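You operate a simulated robot arm through the tools that you are given. There is no shell and no other tool. Be economical: measure what you need, move in short steps, check, and stop when the job is done.

You run a simulated robot arm. Do the job below in one go: nothing can be reset, and whatever is moved stays where it is left.

Task
Vent the air, part the yellow and the red hose, then open the air again.
Fine: the display shows 0.0 bar before a hose comes off; each hose goes into the holder of its colour.

Only the result counts: the job must be done as asked and must still hold three seconds after the hand-in. Knocking over, shifting, dropping, spilling or breaking anything else fails it.

Robot
A 7-joint arm with a two-finger gripper, hanging from a carriage that runs on a rail from [1240, 0] to [-1240, 0] (x, y) and turns from -701 to -13 degrees about z. Base frame: it is fixed where the carriage stands at the start and does not move with it; the origin is on the floor, on the carriage's upright axis, x ahead of it, y to its left, z up. Lengths are in mm, angles in degrees, forces in N, time in s.
With the tool pointing down near the work surface it reaches from about 100 to 640 mm from the robot's upright axis, wherever it stands. Its first joint turns from -143.0 to 143.0 degrees. Places, roughly: air display [1200, 200, 1400]; air valve [1100, 300, 1300]; red air hose (4x4x12 cm) [1100, -100, 800]; red hose holder [900, -200, 800]; yellow air hose (4x4x12 cm) [1100, -100, 800]; yellow hose holder [900, 0, 800]. Payload 1.37 kg.
The TCP is the grasp point between the finger pads, 16 mm short of the fingertips. In the tool frame z runs along the fingers and y along their closing line. Largest opening 92 mm; the body of the gripper starts 74 mm behind the TCP.
Orientation is told as [roll, pitch, yaw] about the base's x, y, z axes, in that order, counted from this pose: with the fingers straight down and closing along the base's y, the tool's x points along the base's -x, its y along +y and its z along -z.

Tools
- The arm moves only by the tool apply_moves. Its argument "targets" is one flat list of numbers, 7 for each row, row after row: the shift along the base's x, y, z in units of 300 mm (1.0 is 300 mm), then the turn, a rotation vector about the base's x, y, z in units of 45 degrees (1.0 is 45 degrees), then the opening, from 0 (shut) to 1 (fully open). In form: [x, y, z, rx, ry, rz, claw, x, y, z, rx, ry, rz, claw, ...]. A call has 1 to 20 rows; each row is the pose to reach, as a shift and turn from the pose commanded when the call began. A call with a number of a shift or a turn outside -1 to 1 is refused whole. Each row takes 0.2 s and may step no farther than 50 mm and 8.6 degrees from the row before; otherwise, or with a gripper value out of range, the whole call is refused. Where a pose cannot be reached the arm comes as near as it can. A force on the tool above 40 N (or 10 N above the force at the start of the call, whichever is more), or a blocked arm, ends the call early, and 0.2 s more pass. The fingers move at their own pace and stop on an object; they squeeze with about 26 N. The grip force told is the motor's: it shows also when the fingers shut on nothing. Time passes only in rows, and 0.2 s behind the last, so rows that repeat a pose let the fingers close. It gives the time, the measured TCP pose, the force on the tool (base axes), the opening and the grip force at its end, in the units of the frame above (readings bear some noise), with the torque about the TCP (base axes, N m) and any sound that the robot's microphone picked up, and new pictures: "pictures" is both (left out), scene, wrist or none.
- Cameras (640 x 400 px; columns grow to the right, rows downward): "scene" is now at [314.2, 23, 1945.8]; the picture's right is [0.27, -0.96, 0.00], its down [-0.60, -0.17, -0.78] and it looks along [0.75, 0.21, -0.62] (base axes); focal length 292 px, centre (320, 200). "wrist" rides on the gripper at [71, 19, -111] in the tool frame; the picture's right is [-0.26, 0.96, 0.00], its down [-0.78, -0.21, -0.59] and it looks along [-0.57, -0.15, 0.81] (tool axes); focal length 280 px, centre (320, 200). There is no depth. A picture from a camera that has moved, and an enlarged one, comes with that camera's place and axes in the base frame and with its lens. The place of the scene camera against the robot may be out by one fixed shift of up to 18 mm in any direction.
- move_column(by): slides the trunk up (or, below 0, down) by that many mm; the arm and the scene camera ride with it, the base frame stays. It gives what a move gives, with no picture.
- roll_base(legs): drives the robot by 1 to 6 legs, each [ahead, left, turn to the left] in mm, mm and degrees, along the robot's own axes; the way and the turn of a leg run together, so that a leg with both is an arc; at most 1500 mm and 180 degrees a leg. The arm and the cameras ride along, it lands a little off, and it stops where it bumps. It keeps to its track: a leg is cut to what the track allows. It gives what a move gives, and a new picture of the scene camera.
- aim_head(pan, tilt): turns the head with the scene camera to pan (to the left, within 155 degrees either way) and tilt (down, from -29 to 69), counted from straight ahead of the robot. It gives what a move gives, and a new picture of the scene camera.
- close_up(camera, box): a new picture of the part [left, top, right, bottom] of that camera's present view, enlarged. The clock stands still meanwhile.
- close_job(): hands the job in; it is judged then, once.

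Work in short steps. Places have to be worked out from the pictures, the camera data and where the tool is seen: move nearer, look again, correct. Check each grasp and each placing, and mend what went wrong. You have 120 turns and 260 pictures in all, those below and enlarged ones among them. Open the gripper and draw the arm clear of the work before you hand the job in, unless the task says otherwise; then end with one line.

The tools are called by a JSON object that holds its "method" and its "body". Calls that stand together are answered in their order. apply_moves: Moves the arm, as the interface text tells. Its arguments: {"type":"object","properties":{"targets":{"type":"array","items":{"type":"number"}},"pictures":{"type":"string","enum":["both","scene","wrist","none"]}},"required":["targets"]} The other tools are called the same way: move_column (by) slides the trunk up or down; roll_base (legs) drives the base; aim_head (pan, tilt) turns the head that bears the scene camera; close_up (camera, box) takes an enlarged picture of a part of a camera's view; close_job () hands the job in.

At the start:

```text
time: 0.0
eef_pos: [772.9, 201.6, 1510.1]
tool_rot: [0.0, 0.0, 0.0]
ft_force: [-0.4, -0.2, 0.5]
moment: [-0.01, -0.03, -0.03]
finger_gap: 91.9
gripper_force: 0.1
trunk travel left (down, up): [-570.0, 11.0]
robot x, y, heading: [1.5, -2.3, -0.3]
head pan, tilt: [15.8, 38.6]
```

scene: 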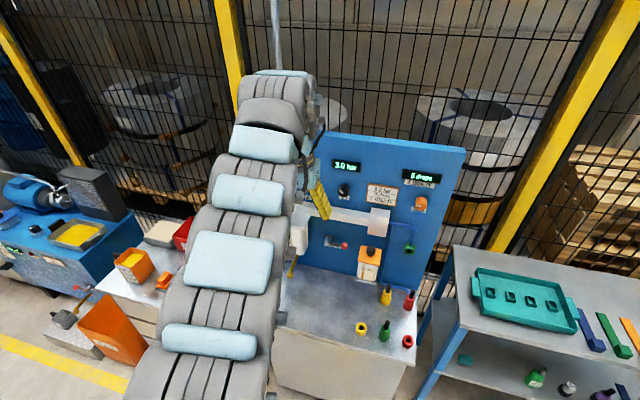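
wrist: 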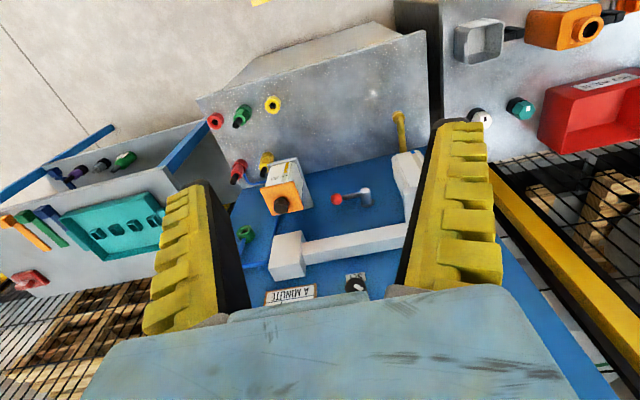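

The arm hides part of the bench; I look closer at the panel and the hoses first.

{"method": "close_up", "body": {"camera": "scene", "box": [280, 130, 470, 250]}}

{"method": "close_up", "body": {"camera": "scene", "box": [270, 230, 460, 360]}}

{"method": "close_up", "body": {"camera": "wrist", "box": [190, 80, 430, 230]}}

```text
3.33 times, centred on (375, 190) of scene
camera zoom: at [314.2, 23.0, 1945.8], right [0.27, -0.96, 0.0], down [-0.6, -0.17, -0.78], along [0.75, 0.21, -0.62], focal length 974 px, centre (137, 233)
```

zoom: 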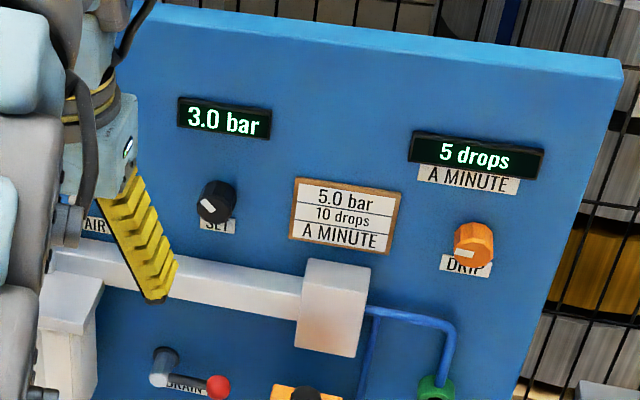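

```text
3.08 times, centred on (365, 295) of scene
camera zoom: at [314.2, 23.0, 1945.8], right [0.27, -0.96, 0.0], down [-0.6, -0.17, -0.78], along [0.75, 0.21, -0.62], focal length 900 px, centre (182, -92)
```

zoom: 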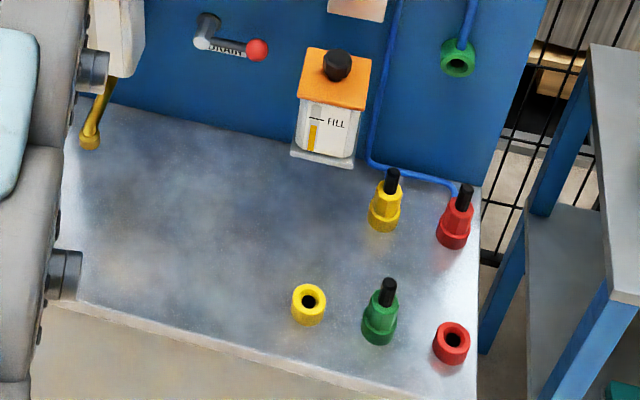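

```text
2.67 times, centred on (310, 155) of wrist
camera zoom: at [700.9, 221.0, 1619.5], right [0.26, 0.96, 0.0], down [0.78, -0.21, 0.59], along [0.57, -0.15, -0.81], focal length 748 px, centre (347, 320)
```

zoom: 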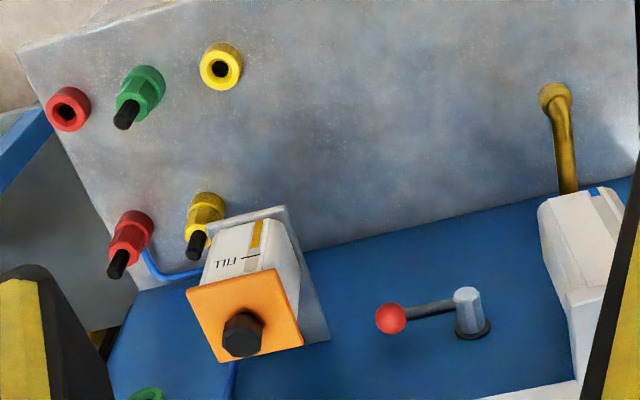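

The AIR valve is hidden behind the hand. I move the hand to the left and back to uncover it.

{"method": "apply_moves", "body": {"targets": [-0.15, 0, 0, 0, 0, 0, 0.5, -0.3, 0, 0, 0, 0, 0, 0.5, -0.45, 0.0, 0, 0, 0, 0, 0.5, -0.5, 0.14, 0, 0, 0, 0, 0.5, -0.5, 0.28, 0, 0, 0, 0, 0.5, -0.5, 0.42, 0, 0, 0, 0, 0.5, -0.5, 0.56, 0, 0, 0, 0, 0.5, -0.5, 0.7, 0, 0, 0, 0, 0.5], "pictures": "both"}}

```text
time: 1.8
eef_pos: [625.2, 412.4, 1504.4]
tool_rot: [0.0, -0.3, 0.0]
ft_force: [0.7, -0.3, 0.6]
moment: [0.0, -0.01, 0.02]
finger_gap: 49.3
gripper_force: 2.0
out of reach, approached as far as the arm can: row 1, 2, 3, 4, 5, 6, 7, 8
trunk travel left (down, up): [-570.0, 11.0]
robot x, y, heading: [2.0, -0.7, 0.1]
head pan, tilt: [15.8, 38.6]
camera scene: at [314.1, 23.1, 1945.7], right [0.27, -0.96, 0.0], down [-0.6, -0.17, -0.78], along [0.75, 0.21, -0.62], focal length 292 px, centre (320, 200)
camera wrist: at [553.4, 432.8, 1615.2], right [0.26, 0.97, 0.0], down [0.78, -0.21, 0.59], along [0.57, -0.15, -0.81], focal length 280 px, centre (320, 200)
```

scene: 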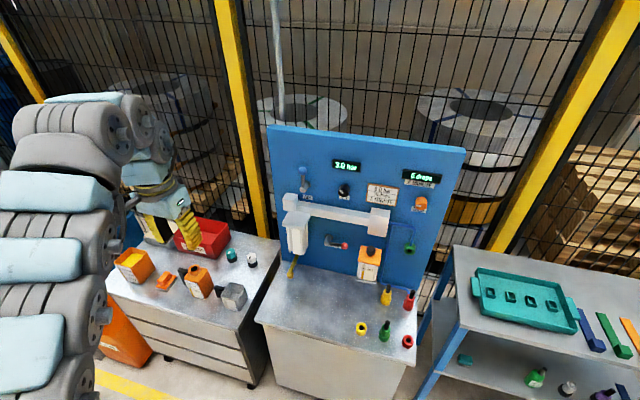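
wrist: 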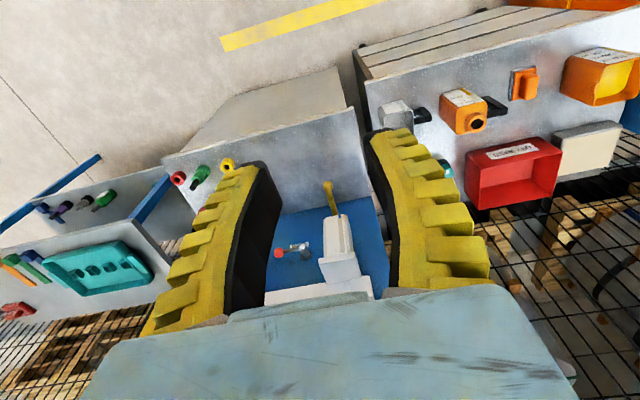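

{"method": "close_up", "body": {"camera": "scene", "box": [260, 130, 420, 230]}}

{"method": "close_up", "body": {"camera": "scene", "box": [270, 225, 430, 325]}}

```text
4.00 times, centred on (340, 180) of scene
camera zoom: at [314.1, 23.1, 1945.7], right [0.27, -0.96, 0.0], down [-0.6, -0.17, -0.78], along [0.75, 0.21, -0.62], focal length 1169 px, centre (240, 280)
```

zoom: 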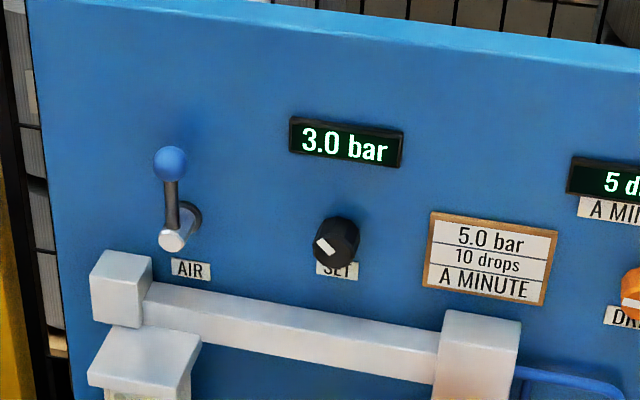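

```text
4.00 times, centred on (350, 275) of scene
camera zoom: at [314.1, 23.1, 1945.7], right [0.27, -0.96, 0.0], down [-0.6, -0.17, -0.78], along [0.75, 0.21, -0.62], focal length 1169 px, centre (200, -100)
```

zoom: 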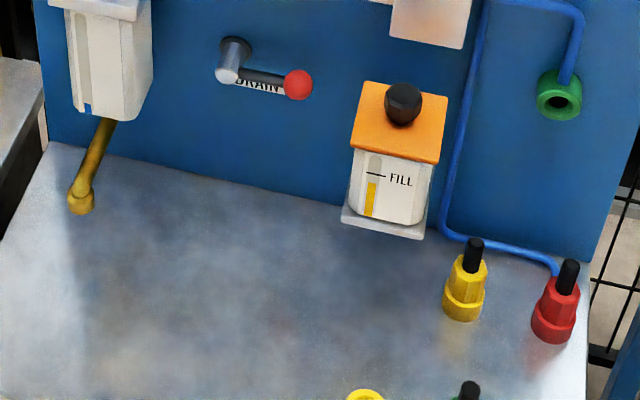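

AIR lever points up, with its ball at about (1150, 320, 1370); 3.0 bar. I turn the tool toward horizontal (pointing at the panel).

{"method": "apply_moves", "body": {"targets": [0.05, -0.1, 0, 0, -0.16, 0, 0.5, 0.1, -0.2, 0, 0, -0.33, 0, 0.5, 0.15, -0.3, 0, 0, -0.5, 0, 0.5, 0.2, -0.35, 0, 0, -0.66, 0, 0.5, 0.2, -0.35, 0, 0, -0.83, 0, 0.5, 0.2, -0.35, 0, 0, -1, 0, 0.5], "pictures": "none"}}

{"method": "apply_moves", "body": {"targets": [0.05, 0, 0, 0, -0.16, 0, 0.5, 0.1, 0, 0, 0, -0.33, 0, 0.5, 0.15, 0, 0, 0, -0.5, 0, 0.5, 0.2, 0, 0, 0, -0.66, 0, 0.5, 0.2, 0, 0, 0, -0.83, 0, 0.5, 0.2, 0, 0, 0, -1, 0, 0.5]}}

```text
time: 3.2
eef_pos: [700.0, 328.8, 1482.8]
tool_rot: [0.2, -45.0, 0.0]
ft_force: [-1.0, -0.1, -5.6]
moment: [0.02, -0.47, 0.04]
finger_gap: 49.0
gripper_force: 2.6
out of reach, approached as far as the arm can: row 3, 4, 5, 6
trunk travel left (down, up): [-570.0, 11.0]
robot x, y, heading: [1.0, 1.0, 0.1]
head pan, tilt: [15.8, 38.6]
```

```text
time: 4.6
eef_pos: [764.1, 328.8, 1484.3]
tool_rot: [155.5, -89.9, -155.3]
ft_force: [0.0, -0.3, -0.5]
moment: [0.0, 0.02, 0.01]
finger_gap: 49.1
gripper_force: 2.0
trunk travel left (down, up): [-570.0, 11.0]
robot x, y, heading: [1.6, 2.9, -0.2]
head pan, tilt: [15.8, 38.6]
camera scene: at [314.2, 23.0, 1945.8], right [0.27, -0.96, 0.0], down [-0.6, -0.17, -0.78], along [0.75, 0.21, -0.62], focal length 292 px, centre (320, 200)
camera wrist: at [650.8, 347.7, 1412.2], right [0.0, 0.96, 0.26], down [-0.59, -0.21, 0.78], along [0.81, -0.15, 0.57], focal length 280 px, centre (320, 200)
```

scene: 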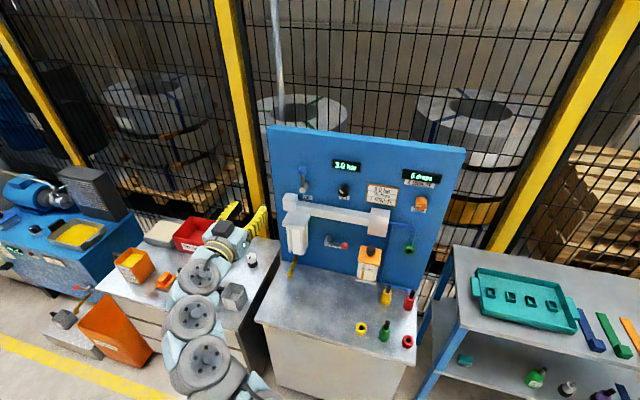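
wrist: 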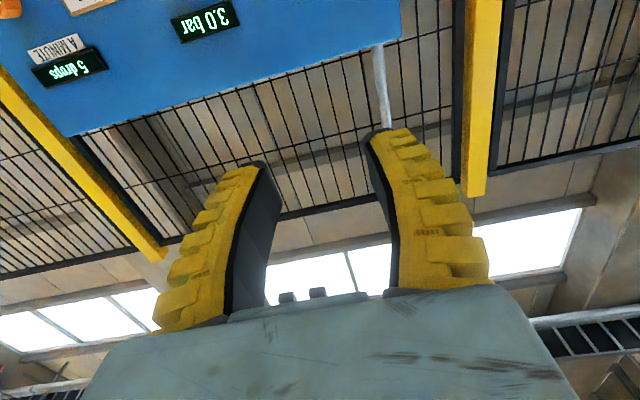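

The tool is horizontal. I lower the trunk 130 mm to the lever's height.

{"method": "move_column", "body": {"by": -150}}

{"method": "roll_base", "body": {"legs": [[200, 0, 0]]}}

{"method": "apply_moves", "body": {"targets": [0, 0, 0, 0, 0, 0, 0.6], "pictures": "wrist"}}

```text
time: 6.3
eef_pos: [761.9, 328.1, 1334.1]
tool_rot: [121.2, -90.0, -121.2]
ft_force: [0.5, 0.5, 0.3]
moment: [-0.01, 0.02, -0.01]
finger_gap: 49.1
gripper_force: 2.0
trunk travel left (down, up): [-420.0, 161.0]
robot x, y, heading: [0.0, -1.5, 0.2]
head pan, tilt: [15.8, 38.6]
```

```text
time: 8.0
eef_pos: [961.8, 327.5, 1333.1]
tool_rot: [80.5, -90.0, -80.4]
ft_force: [0.1, 0.0, 0.1]
moment: [0.01, 0.02, 0.01]
finger_gap: 49.0
gripper_force: 2.6
trunk travel left (down, up): [-420.0, 161.0]
robot x, y, heading: [199.6, 0.8, 0.0]
head pan, tilt: [15.8, 38.6]
camera scene: at [514.3, 23.0, 1795.8], right [0.27, -0.96, 0.0], down [-0.6, -0.17, -0.78], along [0.75, 0.21, -0.62], focal length 292 px, centre (320, 200)
```

scene: 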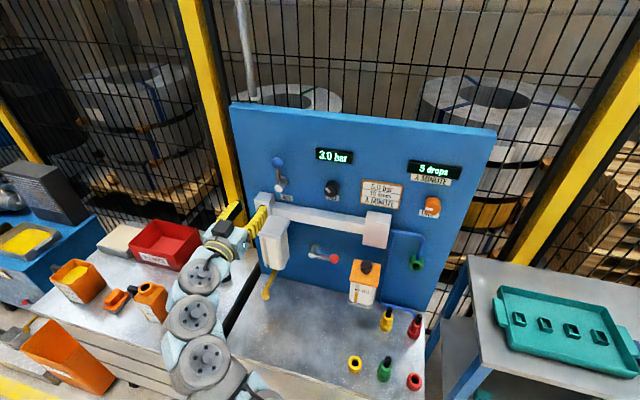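

```text
time: 8.3
eef_pos: [962.5, 328.4, 1333.9]
tool_rot: [88.4, -90.0, -88.4]
ft_force: [-1.1, 0.4, -0.1]
moment: [0.01, 0.02, 0.01]
finger_gap: 58.1
gripper_force: 1.9
trunk travel left (down, up): [-420.0, 161.0]
robot x, y, heading: [200.7, -2.0, 0.0]
head pan, tilt: [15.8, 38.6]
camera wrist: at [850.8, 347.6, 1262.3], right [0.0, 0.96, 0.26], down [-0.59, -0.21, 0.78], along [0.81, -0.15, 0.57], focal length 280 px, centre (320, 200)
```

wrist: 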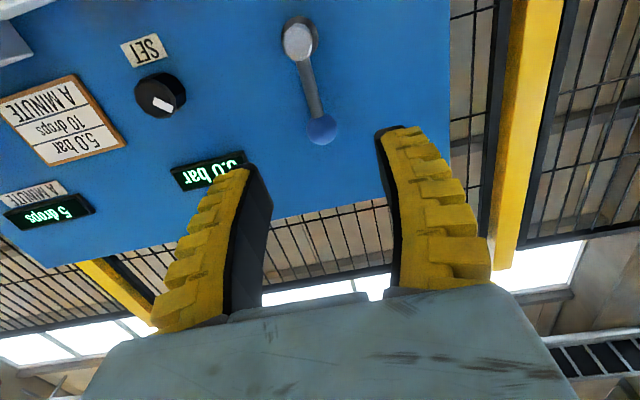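

The ball is estimated at (1140, 321, 1378). I approach to x≈1070 at that height with the fingers open, then look.

{"method": "apply_moves", "body": {"targets": [0, -0.01, 0.075, 0, 0, 0, 0.8, 0, -0.02, 0.15, 0, 0, 0, 0.8, 0.15, -0.02, 0.15, 0, 0, 0, 0.8, 0.3, -0.02, 0.15, 0, 0, 0, 0.8, 0.35, -0.02, 0.15, 0, 0, 0, 0.8]}}

```text
time: 9.6
eef_pos: [1067.7, 321.9, 1380.0]
tool_rot: [-137.2, -89.9, 137.2]
ft_force: [0.2, 0.5, 0.2]
moment: [-0.01, -0.01, 0.01]
finger_gap: 75.2
gripper_force: 1.7
trunk travel left (down, up): [-420.0, 161.0]
robot x, y, heading: [199.4, 1.9, 0.1]
head pan, tilt: [15.8, 38.6]
camera scene: at [514.3, 23.0, 1795.8], right [0.27, -0.96, 0.0], down [-0.6, -0.17, -0.78], along [0.75, 0.21, -0.62], focal length 292 px, centre (320, 200)
camera wrist: at [956.0, 341.8, 1307.0], right [0.0, 0.97, 0.26], down [-0.59, -0.21, 0.78], along [0.81, -0.15, 0.57], focal length 280 px, centre (320, 200)
```

scene: 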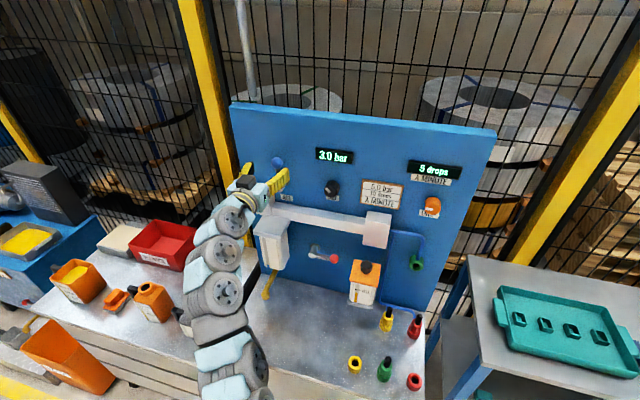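
wrist: 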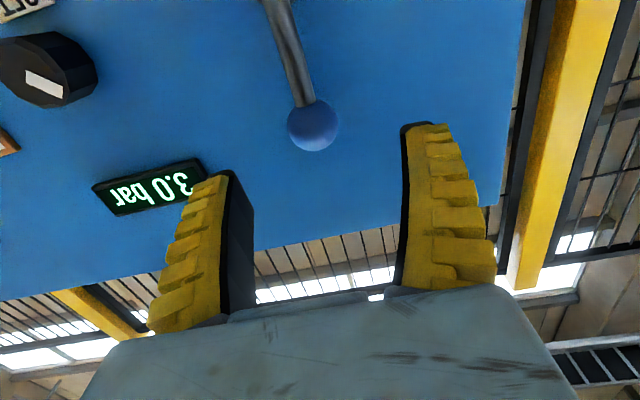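

Ball is ahead, well centred. I move 40 mm further and re-look.

{"method": "apply_moves", "body": {"targets": [0.07, 0, -0.01, 0, 0, 0, 0.8, 0.14, 0, -0.02, 0, 0, 0, 0.8], "pictures": "wrist"}}

```text
time: 10.2
eef_pos: [1108.1, 323.0, 1372.2]
tool_rot: [-5.9, -89.9, 5.9]
ft_force: [-0.1, -0.1, 0.5]
moment: [0.01, -0.02, 0.01]
finger_gap: 75.1
gripper_force: 1.6
trunk travel left (down, up): [-420.0, 161.0]
robot x, y, heading: [199.2, 0.1, 0.0]
head pan, tilt: [15.8, 38.6]
camera wrist: at [997.2, 342.1, 1300.5], right [0.0, 0.97, 0.26], down [-0.59, -0.21, 0.78], along [0.81, -0.15, 0.57], focal length 280 px, centre (320, 200)
```

wrist: 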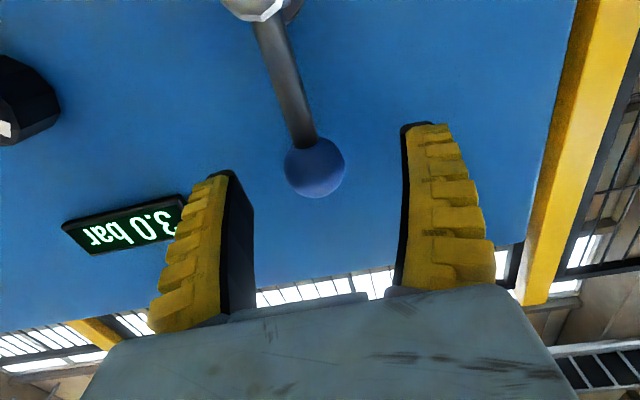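

Ball now at about (1123, 322, 1368), pivot about (321, 1297), radius ~71. I move onto it and close.

{"method": "apply_moves", "body": {"targets": [0.045, 0, -0.01, 0, 0, 0, 0.8, 0.045, 0, -0.01, 0, 0, 0, 0.1, 0.045, 0, -0.01, 0, 0, 0, 0.1, 0.045, 0, -0.01, 0, 0, 0, 0.1], "pictures": "wrist"}}

```text
time: 11.2
eef_pos: [1122.0, 322.0, 1368.4]
tool_rot: [161.3, -89.9, -161.3]
ft_force: [-2.2, -1.0, 4.4]
moment: [-0.09, 0.09, -0.03]
finger_gap: 25.8
gripper_force: 27.9
trunk travel left (down, up): [-420.0, 161.0]
robot x, y, heading: [199.7, 0.3, 0.2]
head pan, tilt: [15.8, 38.6]
camera wrist: at [1011.1, 341.7, 1298.7], right [0.0, 0.96, 0.26], down [-0.59, -0.21, 0.78], along [0.81, -0.15, 0.57], focal length 280 px, centre (320, 200)
```

wrist: 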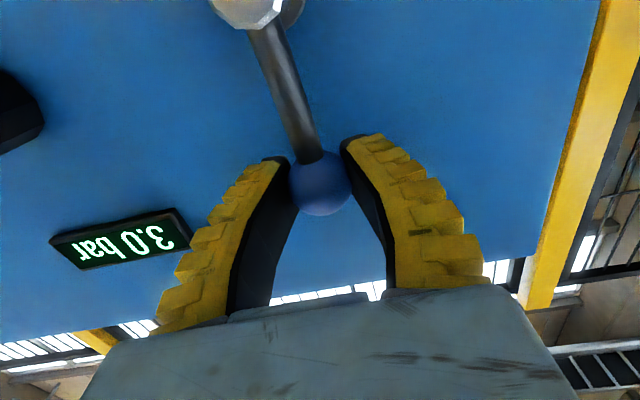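

The ball is held and centred. I swing it 45° to the right (toward −y), turning the tool along.

{"method": "apply_moves", "body": {"targets": [0, -0.0309, -0.002, 0.1667, 0, 0, 0.1, 0, -0.0613, -0.0081, 0.3333, 0, 0, 0.1, 0, -0.0906, -0.018, 0.5, 0, 0, 0.1, 0, -0.1183, -0.0317, 0.6667, 0, 0, 0.1, 0, -0.1441, -0.0489, 0.8333, 0, 0, 0.1, 0, -0.1674, -0.0693, 1, 0, 0, 0.1]}}

```text
time: 11.8
eef_pos: [1120.1, 317.8, 1370.6]
tool_rot: [90.7, -74.1, -89.5]
ft_force: [15.6, 12.4, 3.0]
moment: [0.02, -0.02, 0.02]
finger_gap: 21.1
gripper_force: 28.1
trunk travel left (down, up): [-420.0, 161.0]
robot x, y, heading: [200.4, -0.9, 0.1]
head pan, tilt: [15.8, 38.6]
stopped in row 3: the force on the tool passed its limit at 43 N (the readings are from after the stop); the commanded pose is now the measured one
camera scene: at [515.7, 25.0, 1796.4], right [0.28, -0.96, 0.0], down [-0.6, -0.17, -0.78], along [0.75, 0.22, -0.62], focal length 292 px, centre (320, 200)
camera wrist: at [1008.0, 355.0, 1305.9], right [-0.02, 0.86, 0.52], down [-0.58, -0.43, 0.69], along [0.81, -0.29, 0.51], focal length 280 px, centre (320, 200)
```

scene: 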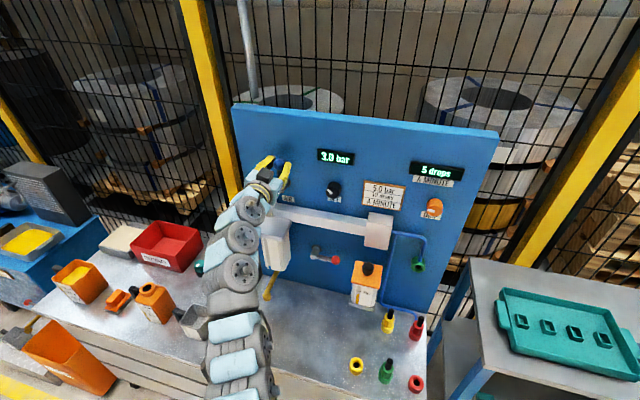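
wrist: 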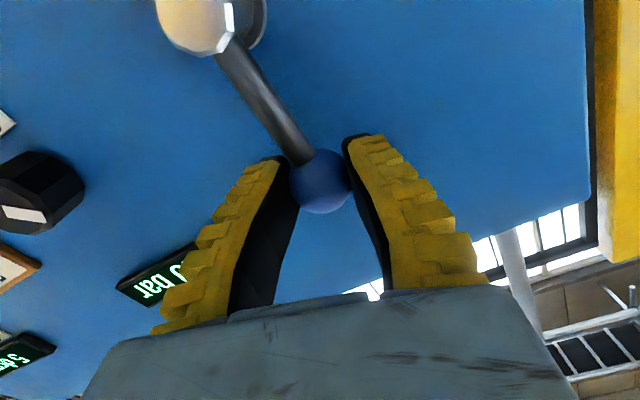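

It is blocked to the right, the lever hardly moved, so it must turn the other way. I swing back and to the left (+y).

{"method": "apply_moves", "body": {"targets": [0.003, 0.007, -0.003, -0.1667, 0, 0, 0.1, 0.006, 0.0133, -0.007, -0.3333, 0, 0, 0.1, 0.006, 0.0442, -0.009, -0.5, 0, 0, 0.1, 0.006, 0.0746, -0.0151, -0.6667, 0, 0, 0.1, 0.006, 0.1039, -0.025, -0.8333, 0, 0, 0.1, 0.006, 0.1316, -0.0387, -1, 0, 0, 0.1]}}

```text
time: 13.2
eef_pos: [1121.4, 359.5, 1359.3]
tool_rot: [-88.9, -60.8, 90.0]
ft_force: [-0.9, 13.7, 27.2]
moment: [-0.09, -0.18, 0.04]
finger_gap: 22.8
gripper_force: 28.2
trunk travel left (down, up): [-420.0, 161.0]
robot x, y, heading: [200.0, 1.3, -0.1]
head pan, tilt: [15.8, 38.6]
camera scene: at [515.9, 25.4, 1796.8], right [0.28, -0.96, 0.0], down [-0.6, -0.17, -0.78], along [0.75, 0.22, -0.62], focal length 292 px, centre (320, 200)
camera wrist: at [1010.5, 339.4, 1287.9], right [-0.02, 0.97, -0.24], down [-0.58, 0.19, 0.79], along [0.81, 0.16, 0.56], focal length 280 px, centre (320, 200)
```

scene: 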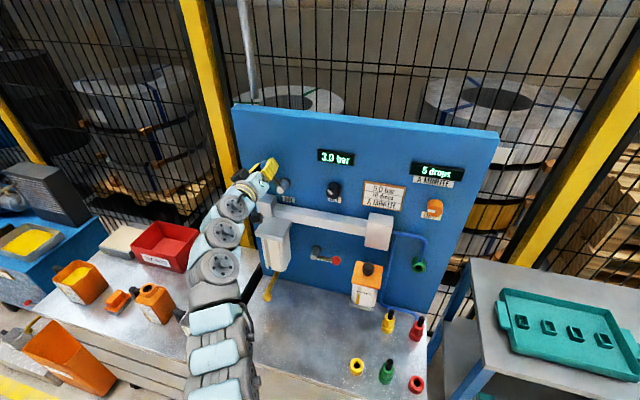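
wrist: 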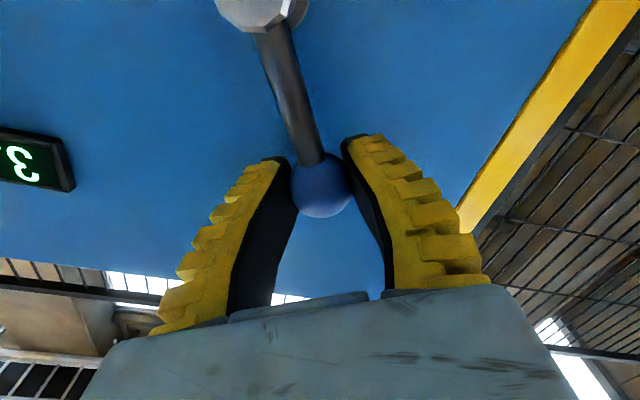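

The lever turns left; the force points outward so the radius is nearer 80 mm. I continue on with the larger radius.

{"method": "apply_moves", "body": {"targets": [0, 0.03, -0.016, -0.1667, 0, 0, 0.1, 0, 0.057, -0.038, -0.3333, 0, 0, 0.1, 0, 0.082, -0.063, -0.5, 0, 0, 0.1, 0, 0.104, -0.091, -0.6667, 0, 0, 0.1, 0, 0.122, -0.122, -0.8333, 0, 0, 0.1, 0, 0.136, -0.154, -1, 0, 0, 0.1]}}

```text
time: 14.6
eef_pos: [1122.7, 396.1, 1309.5]
tool_rot: [-89.0, -15.7, 89.7]
ft_force: [9.8, 15.7, 5.8]
moment: [-0.23, -0.11, 0.33]
finger_gap: 23.1
gripper_force: 27.7
trunk travel left (down, up): [-420.0, 161.0]
robot x, y, heading: [201.1, 0.5, 0.6]
head pan, tilt: [15.8, 38.6]
camera scene: at [515.4, 24.9, 1796.2], right [0.27, -0.96, 0.0], down [-0.6, -0.17, -0.78], along [0.75, 0.22, -0.62], focal length 292 px, centre (320, 200)
camera wrist: at [1010.1, 333.7, 1273.9], right [-0.02, 0.51, -0.86], down [-0.58, 0.69, 0.42], along [0.81, 0.51, 0.29], focal length 280 px, centre (320, 200)
```

scene: 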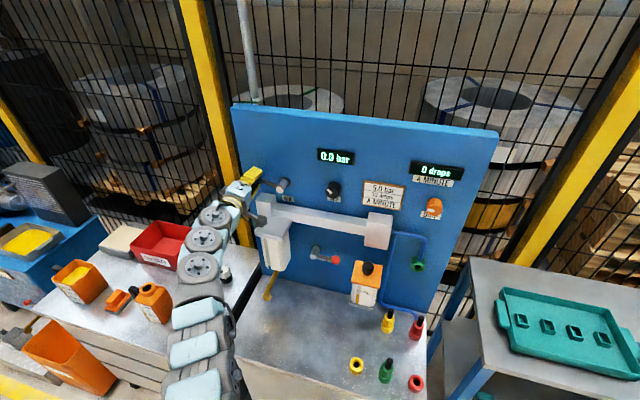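
wrist: 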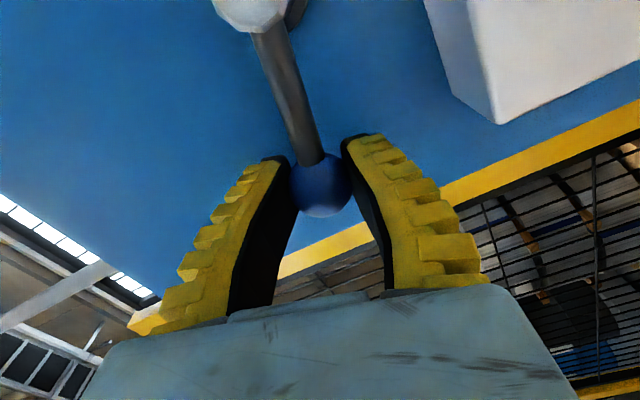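

Display shows 0.0 bar. I finish the last few degrees to the stop.

{"method": "apply_moves", "body": {"targets": [0, 0.005, -0.025, -0.15, 0, 0, 0.1, 0, 0.008, -0.05, -0.3, 0, 0, 0.1]}}

```text
time: 15.2
eef_pos: [1122.7, 399.3, 1293.8]
tool_rot: [-88.9, -2.2, 89.8]
ft_force: [16.5, 17.5, -5.4]
moment: [0.3, -0.09, 0.27]
finger_gap: 22.1
gripper_force: 27.6
trunk travel left (down, up): [-420.0, 161.0]
robot x, y, heading: [201.4, 3.3, 0.5]
head pan, tilt: [15.8, 38.6]
camera scene: at [515.2, 24.8, 1796.0], right [0.27, -0.96, 0.0], down [-0.6, -0.17, -0.78], along [0.75, 0.22, -0.62], focal length 292 px, centre (320, 200)
camera wrist: at [1009.8, 329.9, 1273.3], right [-0.02, 0.3, -0.95], down [-0.58, 0.77, 0.25], along [0.81, 0.56, 0.16], focal length 280 px, centre (320, 200)
```

scene: 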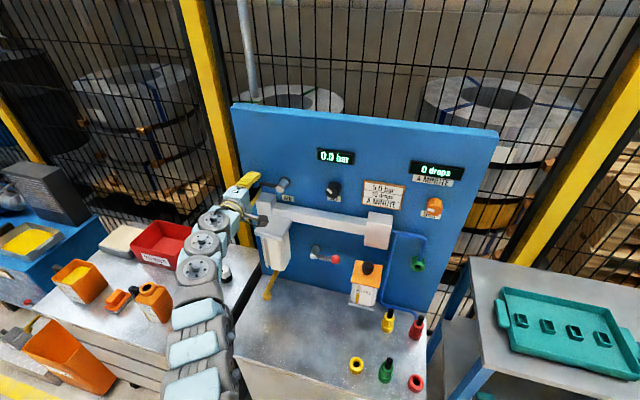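
wrist: 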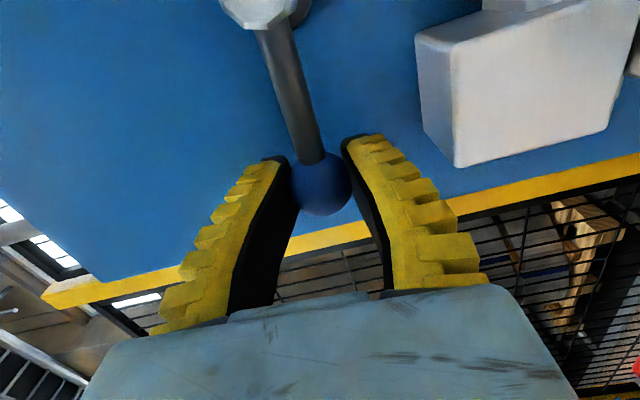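

Lever is horizontal left and the display is 0.0 bar. I release and retreat straight back.

{"method": "apply_moves", "body": {"targets": [0, 0, 0, 0, 0, 0, 0.5, 0, 0, 0, 0, 0, 0, 0.5, -0.1, 0, 0, 0, 0, 0, 0.5, -0.25, 0, 0, 0, 0, 0, 0.5, -0.4, 0, 0, 0, 0, 0, 0.5, -0.55, 0, 0, 0, 0, 0, 0.5, -0.7, 0, 0, 0, 0, 0, 0.5]}}

```text
time: 16.8
eef_pos: [910.5, 397.0, 1294.9]
tool_rot: [-89.0, -2.3, 89.7]
ft_force: [-0.2, -0.5, 0.4]
moment: [0.02, 0.03, 0.02]
finger_gap: 49.2
gripper_force: 2.1
trunk travel left (down, up): [-420.0, 161.0]
robot x, y, heading: [200.5, -0.5, 0.1]
head pan, tilt: [15.8, 38.6]
camera scene: at [514.6, 23.9, 1795.8], right [0.27, -0.96, 0.0], down [-0.6, -0.17, -0.78], along [0.75, 0.21, -0.62], focal length 292 px, centre (320, 200)
camera wrist: at [799.1, 328.0, 1274.4], right [-0.02, 0.3, -0.95], down [-0.58, 0.77, 0.25], along [0.81, 0.56, 0.16], focal length 280 px, centre (320, 200)
```

scene: 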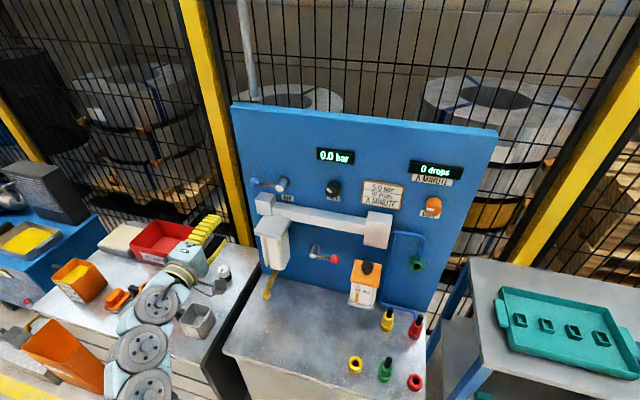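
wrist: 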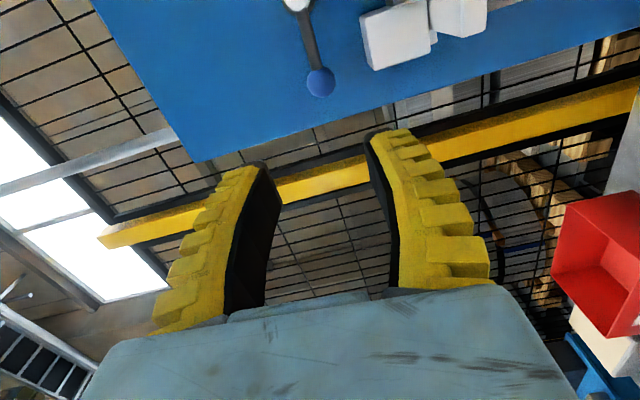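

Air is vented. Now a close look at the hoses and holders.

{"method": "close_up", "body": {"camera": "scene", "box": [340, 295, 436, 400]}}

{"method": "aim_head", "body": {"pan": -10, "tilt": 55}}

```text
3.81 times, centred on (388, 348) of scene
camera zoom: at [514.6, 23.9, 1795.8], right [0.27, -0.96, 0.0], down [-0.6, -0.17, -0.78], along [0.75, 0.21, -0.62], focal length 1114 px, centre (61, -362)
```

zoom: 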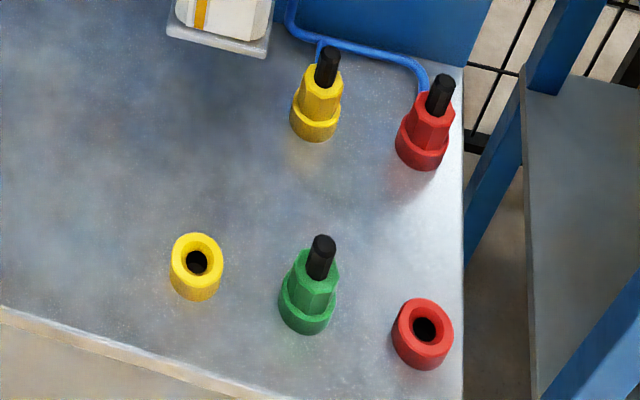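

```text
time: 17.7
eef_pos: [911.4, 397.9, 1294.5]
tool_rot: [-89.0, -2.2, 89.7]
ft_force: [-0.7, -0.6, -0.6]
moment: [0.01, 0.03, -0.03]
finger_gap: 49.1
gripper_force: 1.8
trunk travel left (down, up): [-420.0, 161.0]
robot x, y, heading: [201.3, -2.7, 0.0]
head pan, tilt: [-10.0, 55.0]
camera scene: at [503.0, -11.8, 1773.1], right [-0.17, -0.99, 0.0], down [-0.81, 0.14, -0.57], along [0.57, -0.1, -0.82], focal length 292 px, centre (320, 200)
```

scene: 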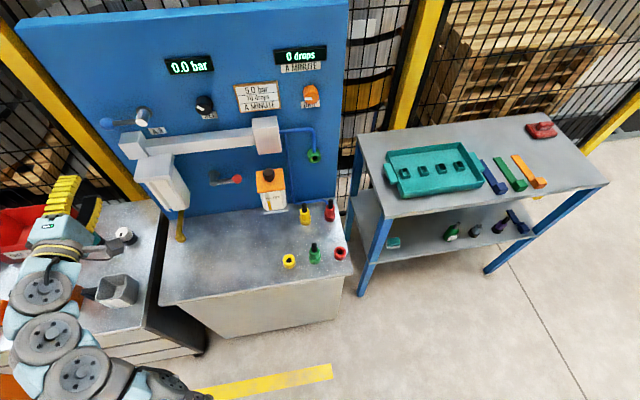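

Hoses stand at about yellow (1112,-65), red (1110,-163); holders at x≈936: yellow y≈21, red y≈-171. I turn the tool back in two steps: first the roll, and then the pitch to 30° tilt.

{"method": "apply_moves", "body": {"targets": [-0.1, -0.1, 0, 0.16, 0, 0, 0.7, -0.2, -0.2, 0, 0.33, 0, 0, 0.7, -0.2, -0.3, 0, 0.5, 0, 0, 0.7, -0.2, -0.4, 0, 0.66, 0, 0, 0.7, -0.2, -0.5, 0, 0.83, 0, 0, 0.7, -0.2, -0.6, 0, 0.98, 0, 0, 0.7], "pictures": "none"}}

{"method": "apply_moves", "body": {"targets": [0, -0.1, 0, 0.16, 0, 0, 0.7, 0, -0.2, 0, 0.33, 0, 0, 0.7, 0, -0.3, 0, 0.5, 0, 0, 0.7, 0, -0.4, 0, 0.66, 0, 0, 0.7, 0, -0.5, 0, 0.83, 0, 0, 0.7, 0, -0.5, 0, 0.98, 0, 0, 0.7], "pictures": "scene"}}

```text
time: 19.1
eef_pos: [850.7, 217.6, 1293.8]
tool_rot: [-88.6, -46.3, 89.5]
ft_force: [-0.2, 0.2, -0.4]
moment: [0.0, 0.01, -0.01]
finger_gap: 66.6
gripper_force: 1.8
trunk travel left (down, up): [-420.0, 161.0]
robot x, y, heading: [201.1, 0.8, 0.1]
head pan, tilt: [-10.0, 55.0]
```

```text
time: 20.5
eef_pos: [872.9, 73.9, 1280.5]
tool_rot: [78.8, -89.5, -78.0]
ft_force: [0.1, 0.0, -0.2]
moment: [0.01, 0.03, 0.01]
finger_gap: 66.7
gripper_force: 1.9
out of reach, approached as far as the arm can: row 3, 4, 5, 6
trunk travel left (down, up): [-420.0, 161.0]
robot x, y, heading: [197.8, -0.4, 0.1]
head pan, tilt: [-10.0, 55.0]
camera scene: at [503.1, -12.0, 1773.1], right [-0.17, -0.99, 0.0], down [-0.81, 0.14, -0.57], along [0.57, -0.1, -0.82], focal length 292 px, centre (320, 200)
```

scene: 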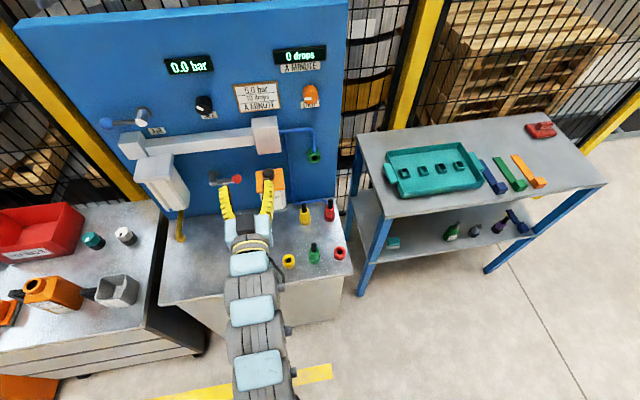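

The roll is back to zero; now pitch down to ~30° tilt and go to y≈-20.

{"method": "apply_moves", "body": {"targets": [0, -0.05, 0, 0, 0.16, 0, 0.7, 0, -0.1, 0, 0, 0.33, 0, 0.7, 0, -0.15, -0.05, 0, 0.5, 0, 0.7, 0, -0.2, -0.1, 0, 0.66, 0, 0.7, 0, -0.25, -0.15, 0, 0.83, 0, 0.7, 0, -0.3, -0.2, 0, 1, 0, 0.7], "pictures": "none"}}

{"method": "apply_moves", "body": {"targets": [0.05, 0, -0.05, 0, 0.11, 0, 0.7, 0.1, 0, -0.1, 0, 0.22, 0, 0.7, 0.1, 0, -0.15, 0, 0.33, 0, 0.7], "pictures": "both"}}

```text
time: 21.9
eef_pos: [905.4, -18.2, 1231.2]
tool_rot: [-1.1, -64.1, -3.6]
ft_force: [0.3, 0.5, 0.8]
moment: [-0.03, 0.0, -0.05]
finger_gap: 66.7
gripper_force: 1.9
out of reach, approached as far as the arm can: row 1, 2, 3, 4, 5, 6
trunk travel left (down, up): [-420.0, 161.0]
robot x, y, heading: [199.0, -1.5, 0.3]
head pan, tilt: [-10.0, 55.0]
```

```text
time: 22.7
eef_pos: [933.2, -19.2, 1183.6]
tool_rot: [-2.6, -49.1, -2.6]
ft_force: [0.1, -0.8, 0.2]
moment: [-0.03, 0.0, -0.01]
finger_gap: 66.6
gripper_force: 1.4
trunk travel left (down, up): [-420.0, 161.0]
robot x, y, heading: [203.0, 0.5, 0.3]
head pan, tilt: [-10.0, 55.0]
camera scene: at [503.0, -11.9, 1773.1], right [-0.17, -0.99, 0.0], down [-0.81, 0.14, -0.57], along [0.57, -0.1, -0.82], focal length 292 px, centre (320, 200)
camera wrist: at [804.0, 9.6, 1201.0], right [0.25, 0.95, 0.17], down [0.05, -0.19, 0.98], along [0.97, -0.23, -0.09], focal length 280 px, centre (320, 200)
```

scene: 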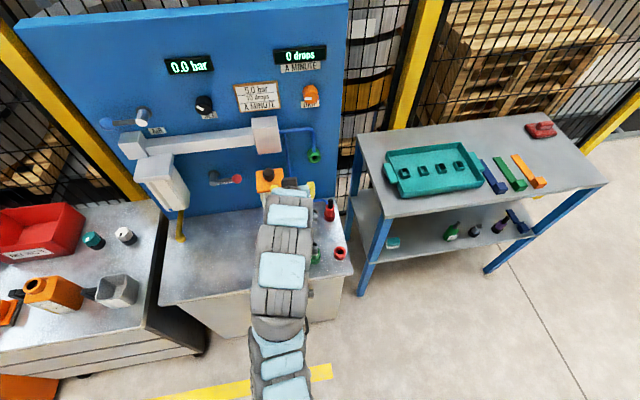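
wrist: 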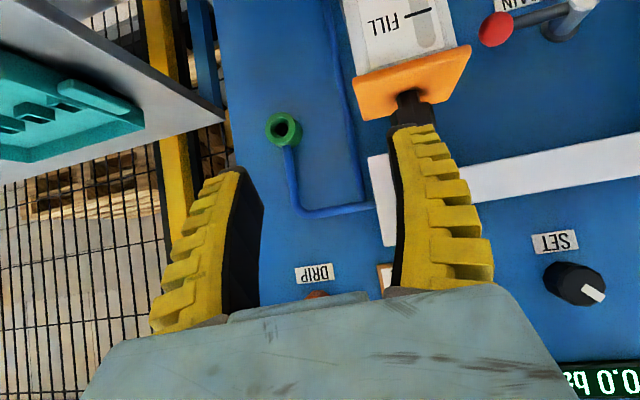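

The lubricator is ahead, so I lower the trunk and pull the hand back, straightening the orientation to a pure tilt of about 30°.

{"method": "move_column", "body": {"by": -120}}

{"method": "apply_moves", "body": {"targets": [-0.1, 0, 0, 0.015, 0.14, 0.03, 0.7, -0.2, 0, 0, 0.03, 0.28, 0.06, 0.7, -0.3, 0, 0, 0.044, 0.42, 0.095, 0.7, -0.4, 0, 0, 0.044, 0.42, 0.095, 0.7, -0.5, 0, 0, 0.044, 0.42, 0.095, 0.7], "pictures": "wrist"}}

```text
time: 24.2
eef_pos: [933.5, -19.5, 1063.2]
tool_rot: [-2.7, -49.2, -2.5]
ft_force: [-0.7, 1.1, -1.0]
moment: [0.0, -0.01, 0.01]
finger_gap: 67.0
gripper_force: 1.6
trunk travel left (down, up): [-300.0, 281.0]
robot x, y, heading: [199.2, -2.7, 0.1]
head pan, tilt: [-10.0, 55.0]
```

```text
time: 25.4
eef_pos: [821.9, -19.7, 1062.1]
tool_rot: [-0.4, -30.2, 0.5]
ft_force: [0.4, 0.5, -0.6]
moment: [-0.01, -0.02, -0.02]
finger_gap: 66.9
gripper_force: 1.6
out of reach, approached as far as the arm can: row 4, 5
trunk travel left (down, up): [-300.0, 281.0]
robot x, y, heading: [201.8, 0.1, 0.2]
head pan, tilt: [-10.0, 55.0]
camera wrist: at [704.5, -0.3, 1122.2], right [0.22, 0.97, 0.13], down [0.38, -0.2, 0.9], along [0.9, -0.15, -0.41], focal length 280 px, centre (320, 200)
```

wrist: 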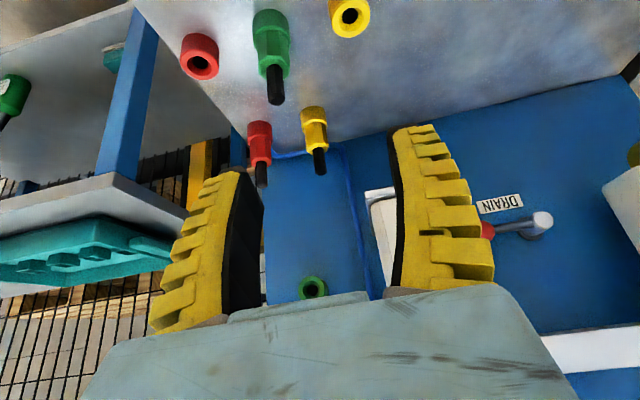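

Good view of hoses and holders. I shift right to y≈-80 and drive ahead 170.

{"method": "apply_moves", "body": {"targets": [0.1, -0.1, 0, 0, 0, 0, 0.7, 0.1, -0.2, 0, 0, 0, 0, 0.7], "pictures": "none"}}

{"method": "roll_base", "body": {"legs": [[170, 0, 0]]}}

{"method": "apply_moves", "body": {"targets": [0, 0, -0.1, 0, 0, 0, 0.7, -0.1, 0, -0.2, 0, 0, 0, 0.7], "pictures": "wrist"}}

```text
time: 26.0
eef_pos: [854.1, -80.9, 1062.0]
tool_rot: [-0.5, -30.2, 0.5]
ft_force: [-0.8, 0.2, -0.5]
moment: [0.01, -0.01, -0.02]
finger_gap: 66.7
gripper_force: 1.9
trunk travel left (down, up): [-300.0, 281.0]
robot x, y, heading: [200.4, -2.3, 0.2]
head pan, tilt: [-10.0, 55.0]
```

```text
time: 27.5
eef_pos: [1023.0, -79.6, 1061.8]
tool_rot: [-0.4, -30.3, 0.5]
ft_force: [-0.1, -0.1, -0.3]
moment: [0.0, 0.0, 0.01]
finger_gap: 66.9
gripper_force: 1.6
trunk travel left (down, up): [-300.0, 281.0]
robot x, y, heading: [372.7, -2.1, 0.2]
head pan, tilt: [-10.0, 55.0]
camera scene: at [671.7, -11.4, 1653.1], right [-0.17, -0.99, 0.0], down [-0.81, 0.14, -0.57], along [0.57, -0.1, -0.82], focal length 292 px, centre (320, 200)
```

scene: 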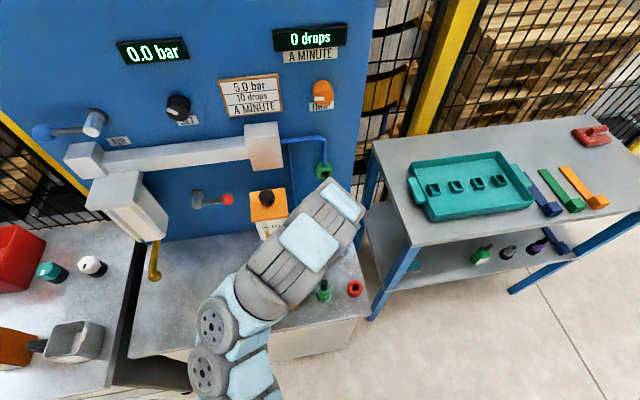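

```text
time: 28.1
eef_pos: [991.8, -79.0, 1002.5]
tool_rot: [-0.4, -30.4, 0.5]
ft_force: [0.0, -1.0, 0.0]
moment: [-0.01, 0.05, -0.03]
finger_gap: 66.8
gripper_force: 2.2
trunk travel left (down, up): [-300.0, 281.0]
robot x, y, heading: [366.6, 2.3, 0.5]
head pan, tilt: [-10.0, 55.0]
camera wrist: at [874.1, -59.7, 1062.3], right [0.22, 0.97, 0.13], down [0.38, -0.2, 0.9], along [0.9, -0.15, -0.41], focal length 280 px, centre (320, 200)
```

wrist: 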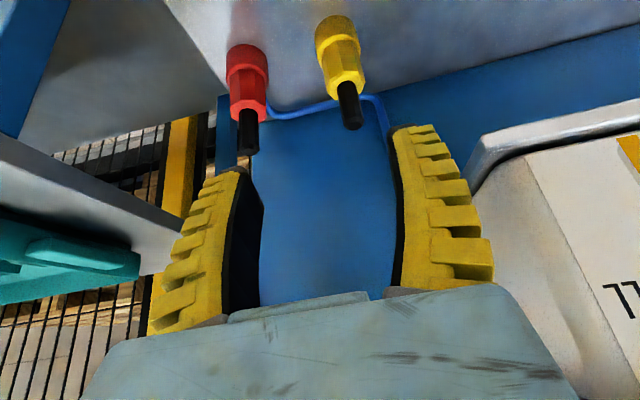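

Triangulated: yellow hose stem top at (1072,-55,909), hex body z≈805–858; red at about (1066,-148,912). I go to a pre-grasp on the tilt axis of yellow.

{"method": "apply_moves", "body": {"targets": [0.025, 0.04, -0.09, 0, 0, 0, 0.85, 0.05, 0.08, -0.18, 0, 0, 0, 0.85, 0.1, 0.08, -0.26, 0, 0, 0, 0.85], "pictures": "both"}}

```text
time: 28.9
eef_pos: [1023.0, -53.8, 924.0]
tool_rot: [-0.4, -30.3, 0.5]
ft_force: [-0.1, 0.3, -0.5]
moment: [0.0, -0.01, -0.01]
finger_gap: 79.6
gripper_force: 1.5
trunk travel left (down, up): [-300.0, 281.0]
robot x, y, heading: [368.8, -1.2, 0.2]
head pan, tilt: [-10.0, 55.0]
camera scene: at [671.7, -11.3, 1653.0], right [-0.17, -0.99, 0.0], down [-0.81, 0.14, -0.57], along [0.57, -0.1, -0.82], focal length 292 px, centre (320, 200)
camera wrist: at [905.0, -35.7, 983.9], right [0.22, 0.97, 0.13], down [0.38, -0.2, 0.9], along [0.9, -0.15, -0.41], focal length 280 px, centre (320, 200)
```

scene: 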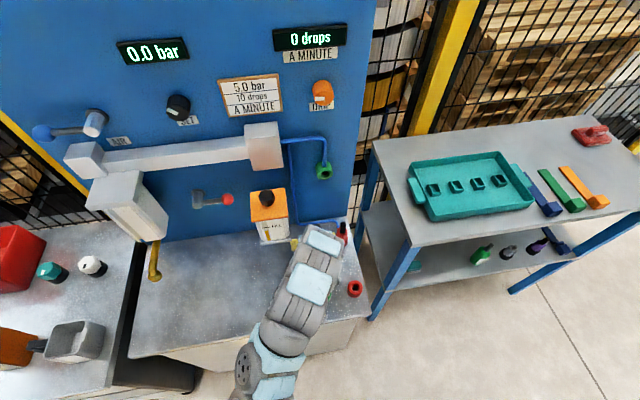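
wrist: 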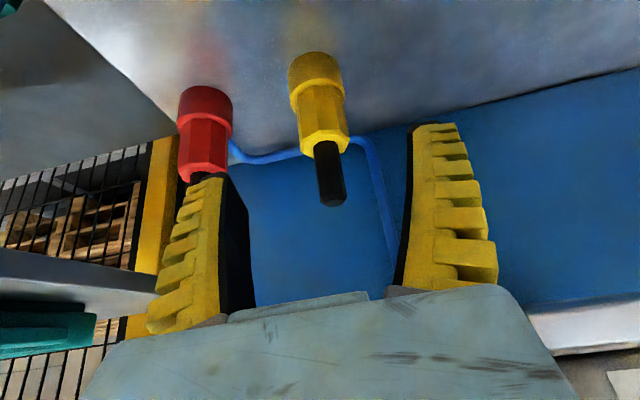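

Aim confirmed: hex body centre at about (1072,-54,838). I advance along the tilt and stop there before closing.

{"method": "apply_moves", "body": {"targets": [0.055, 0, -0.095, 0, 0, 0, 0.85, 0.11, 0, -0.19, 0, 0, 0, 0.85, 0.163, 0, -0.28, 0, 0, 0, 0.85], "pictures": "wrist"}}

```text
time: 29.7
eef_pos: [1072.3, -55.1, 840.1]
tool_rot: [-0.4, -30.4, 0.5]
ft_force: [0.2, -0.1, -0.4]
moment: [-0.02, -0.03, 0.01]
finger_gap: 79.8
gripper_force: 1.1
trunk travel left (down, up): [-300.0, 281.0]
robot x, y, heading: [369.2, -1.3, 0.2]
head pan, tilt: [-10.0, 55.0]
camera wrist: at [954.3, -36.2, 899.7], right [0.22, 0.97, 0.13], down [0.38, -0.2, 0.9], along [0.9, -0.15, -0.41], focal length 280 px, centre (320, 200)
```

wrist: 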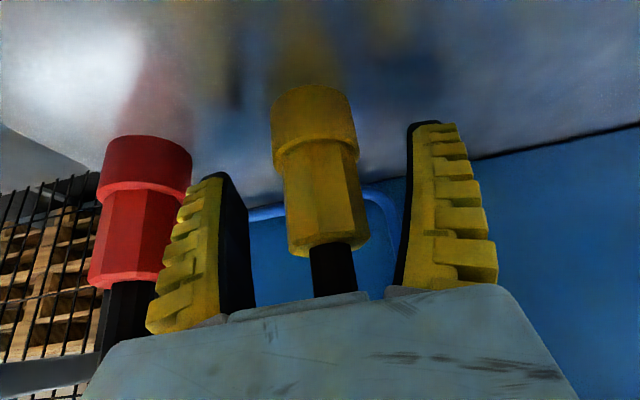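

The hex sits centred between the pads. I close.

{"method": "apply_moves", "body": {"targets": [0, 0, 0, 0, 0, 0, 0.2, 0, 0, 0, 0, 0, 0, 0.2, 0, 0, 0, 0, 0, 0, 0.2], "pictures": "wrist"}}

```text
time: 30.5
eef_pos: [1071.2, -54.5, 841.0]
tool_rot: [-0.4, -30.3, 0.5]
ft_force: [-10.7, 1.9, 17.8]
moment: [0.03, 0.14, -0.03]
finger_gap: 32.5
gripper_force: 28.2
trunk travel left (down, up): [-300.0, 281.0]
robot x, y, heading: [367.7, 0.8, 0.4]
head pan, tilt: [-10.0, 55.0]
camera wrist: at [953.5, -35.6, 900.1], right [0.22, 0.97, 0.13], down [0.38, -0.2, 0.9], along [0.9, -0.15, -0.41], focal length 280 px, centre (320, 200)
```

wrist: 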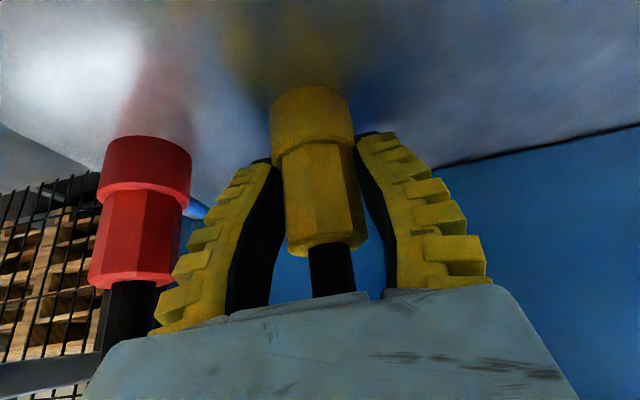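

Gripped at 32.5 mm. I pull straight up gently.

{"method": "apply_moves", "body": {"targets": [0, 0, 0.02, 0, 0, 0, 0.2, 0, 0, 0.04, 0, 0, 0, 0.2, 0, 0, 0.07, 0, 0, 0, 0.2, 0, 0, 0.1, 0, 0, 0, 0.2], "pictures": "wrist"}}

```text
time: 31.5
eef_pos: [1070.8, -54.4, 869.6]
tool_rot: [-0.5, -30.3, 0.6]
ft_force: [0.0, 0.2, -1.4]
moment: [0.01, 0.01, 0.05]
finger_gap: 25.2
gripper_force: 25.8
trunk travel left (down, up): [-300.0, 281.0]
robot x, y, heading: [368.3, 1.5, 0.4]
head pan, tilt: [-10.0, 55.0]
camera wrist: at [953.4, -35.8, 929.5], right [0.22, 0.97, 0.13], down [0.38, -0.2, 0.9], along [0.9, -0.15, -0.41], focal length 280 px, centre (320, 200)
```

wrist: 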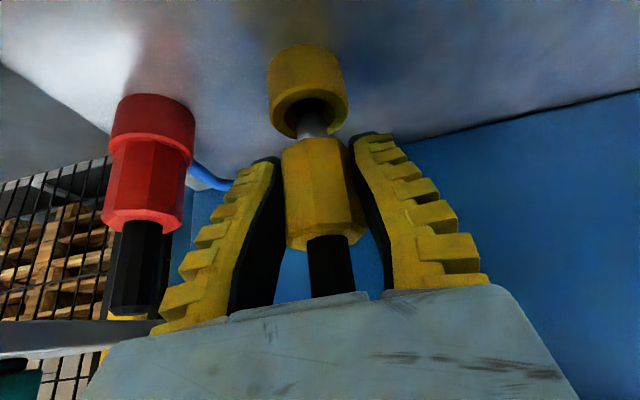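

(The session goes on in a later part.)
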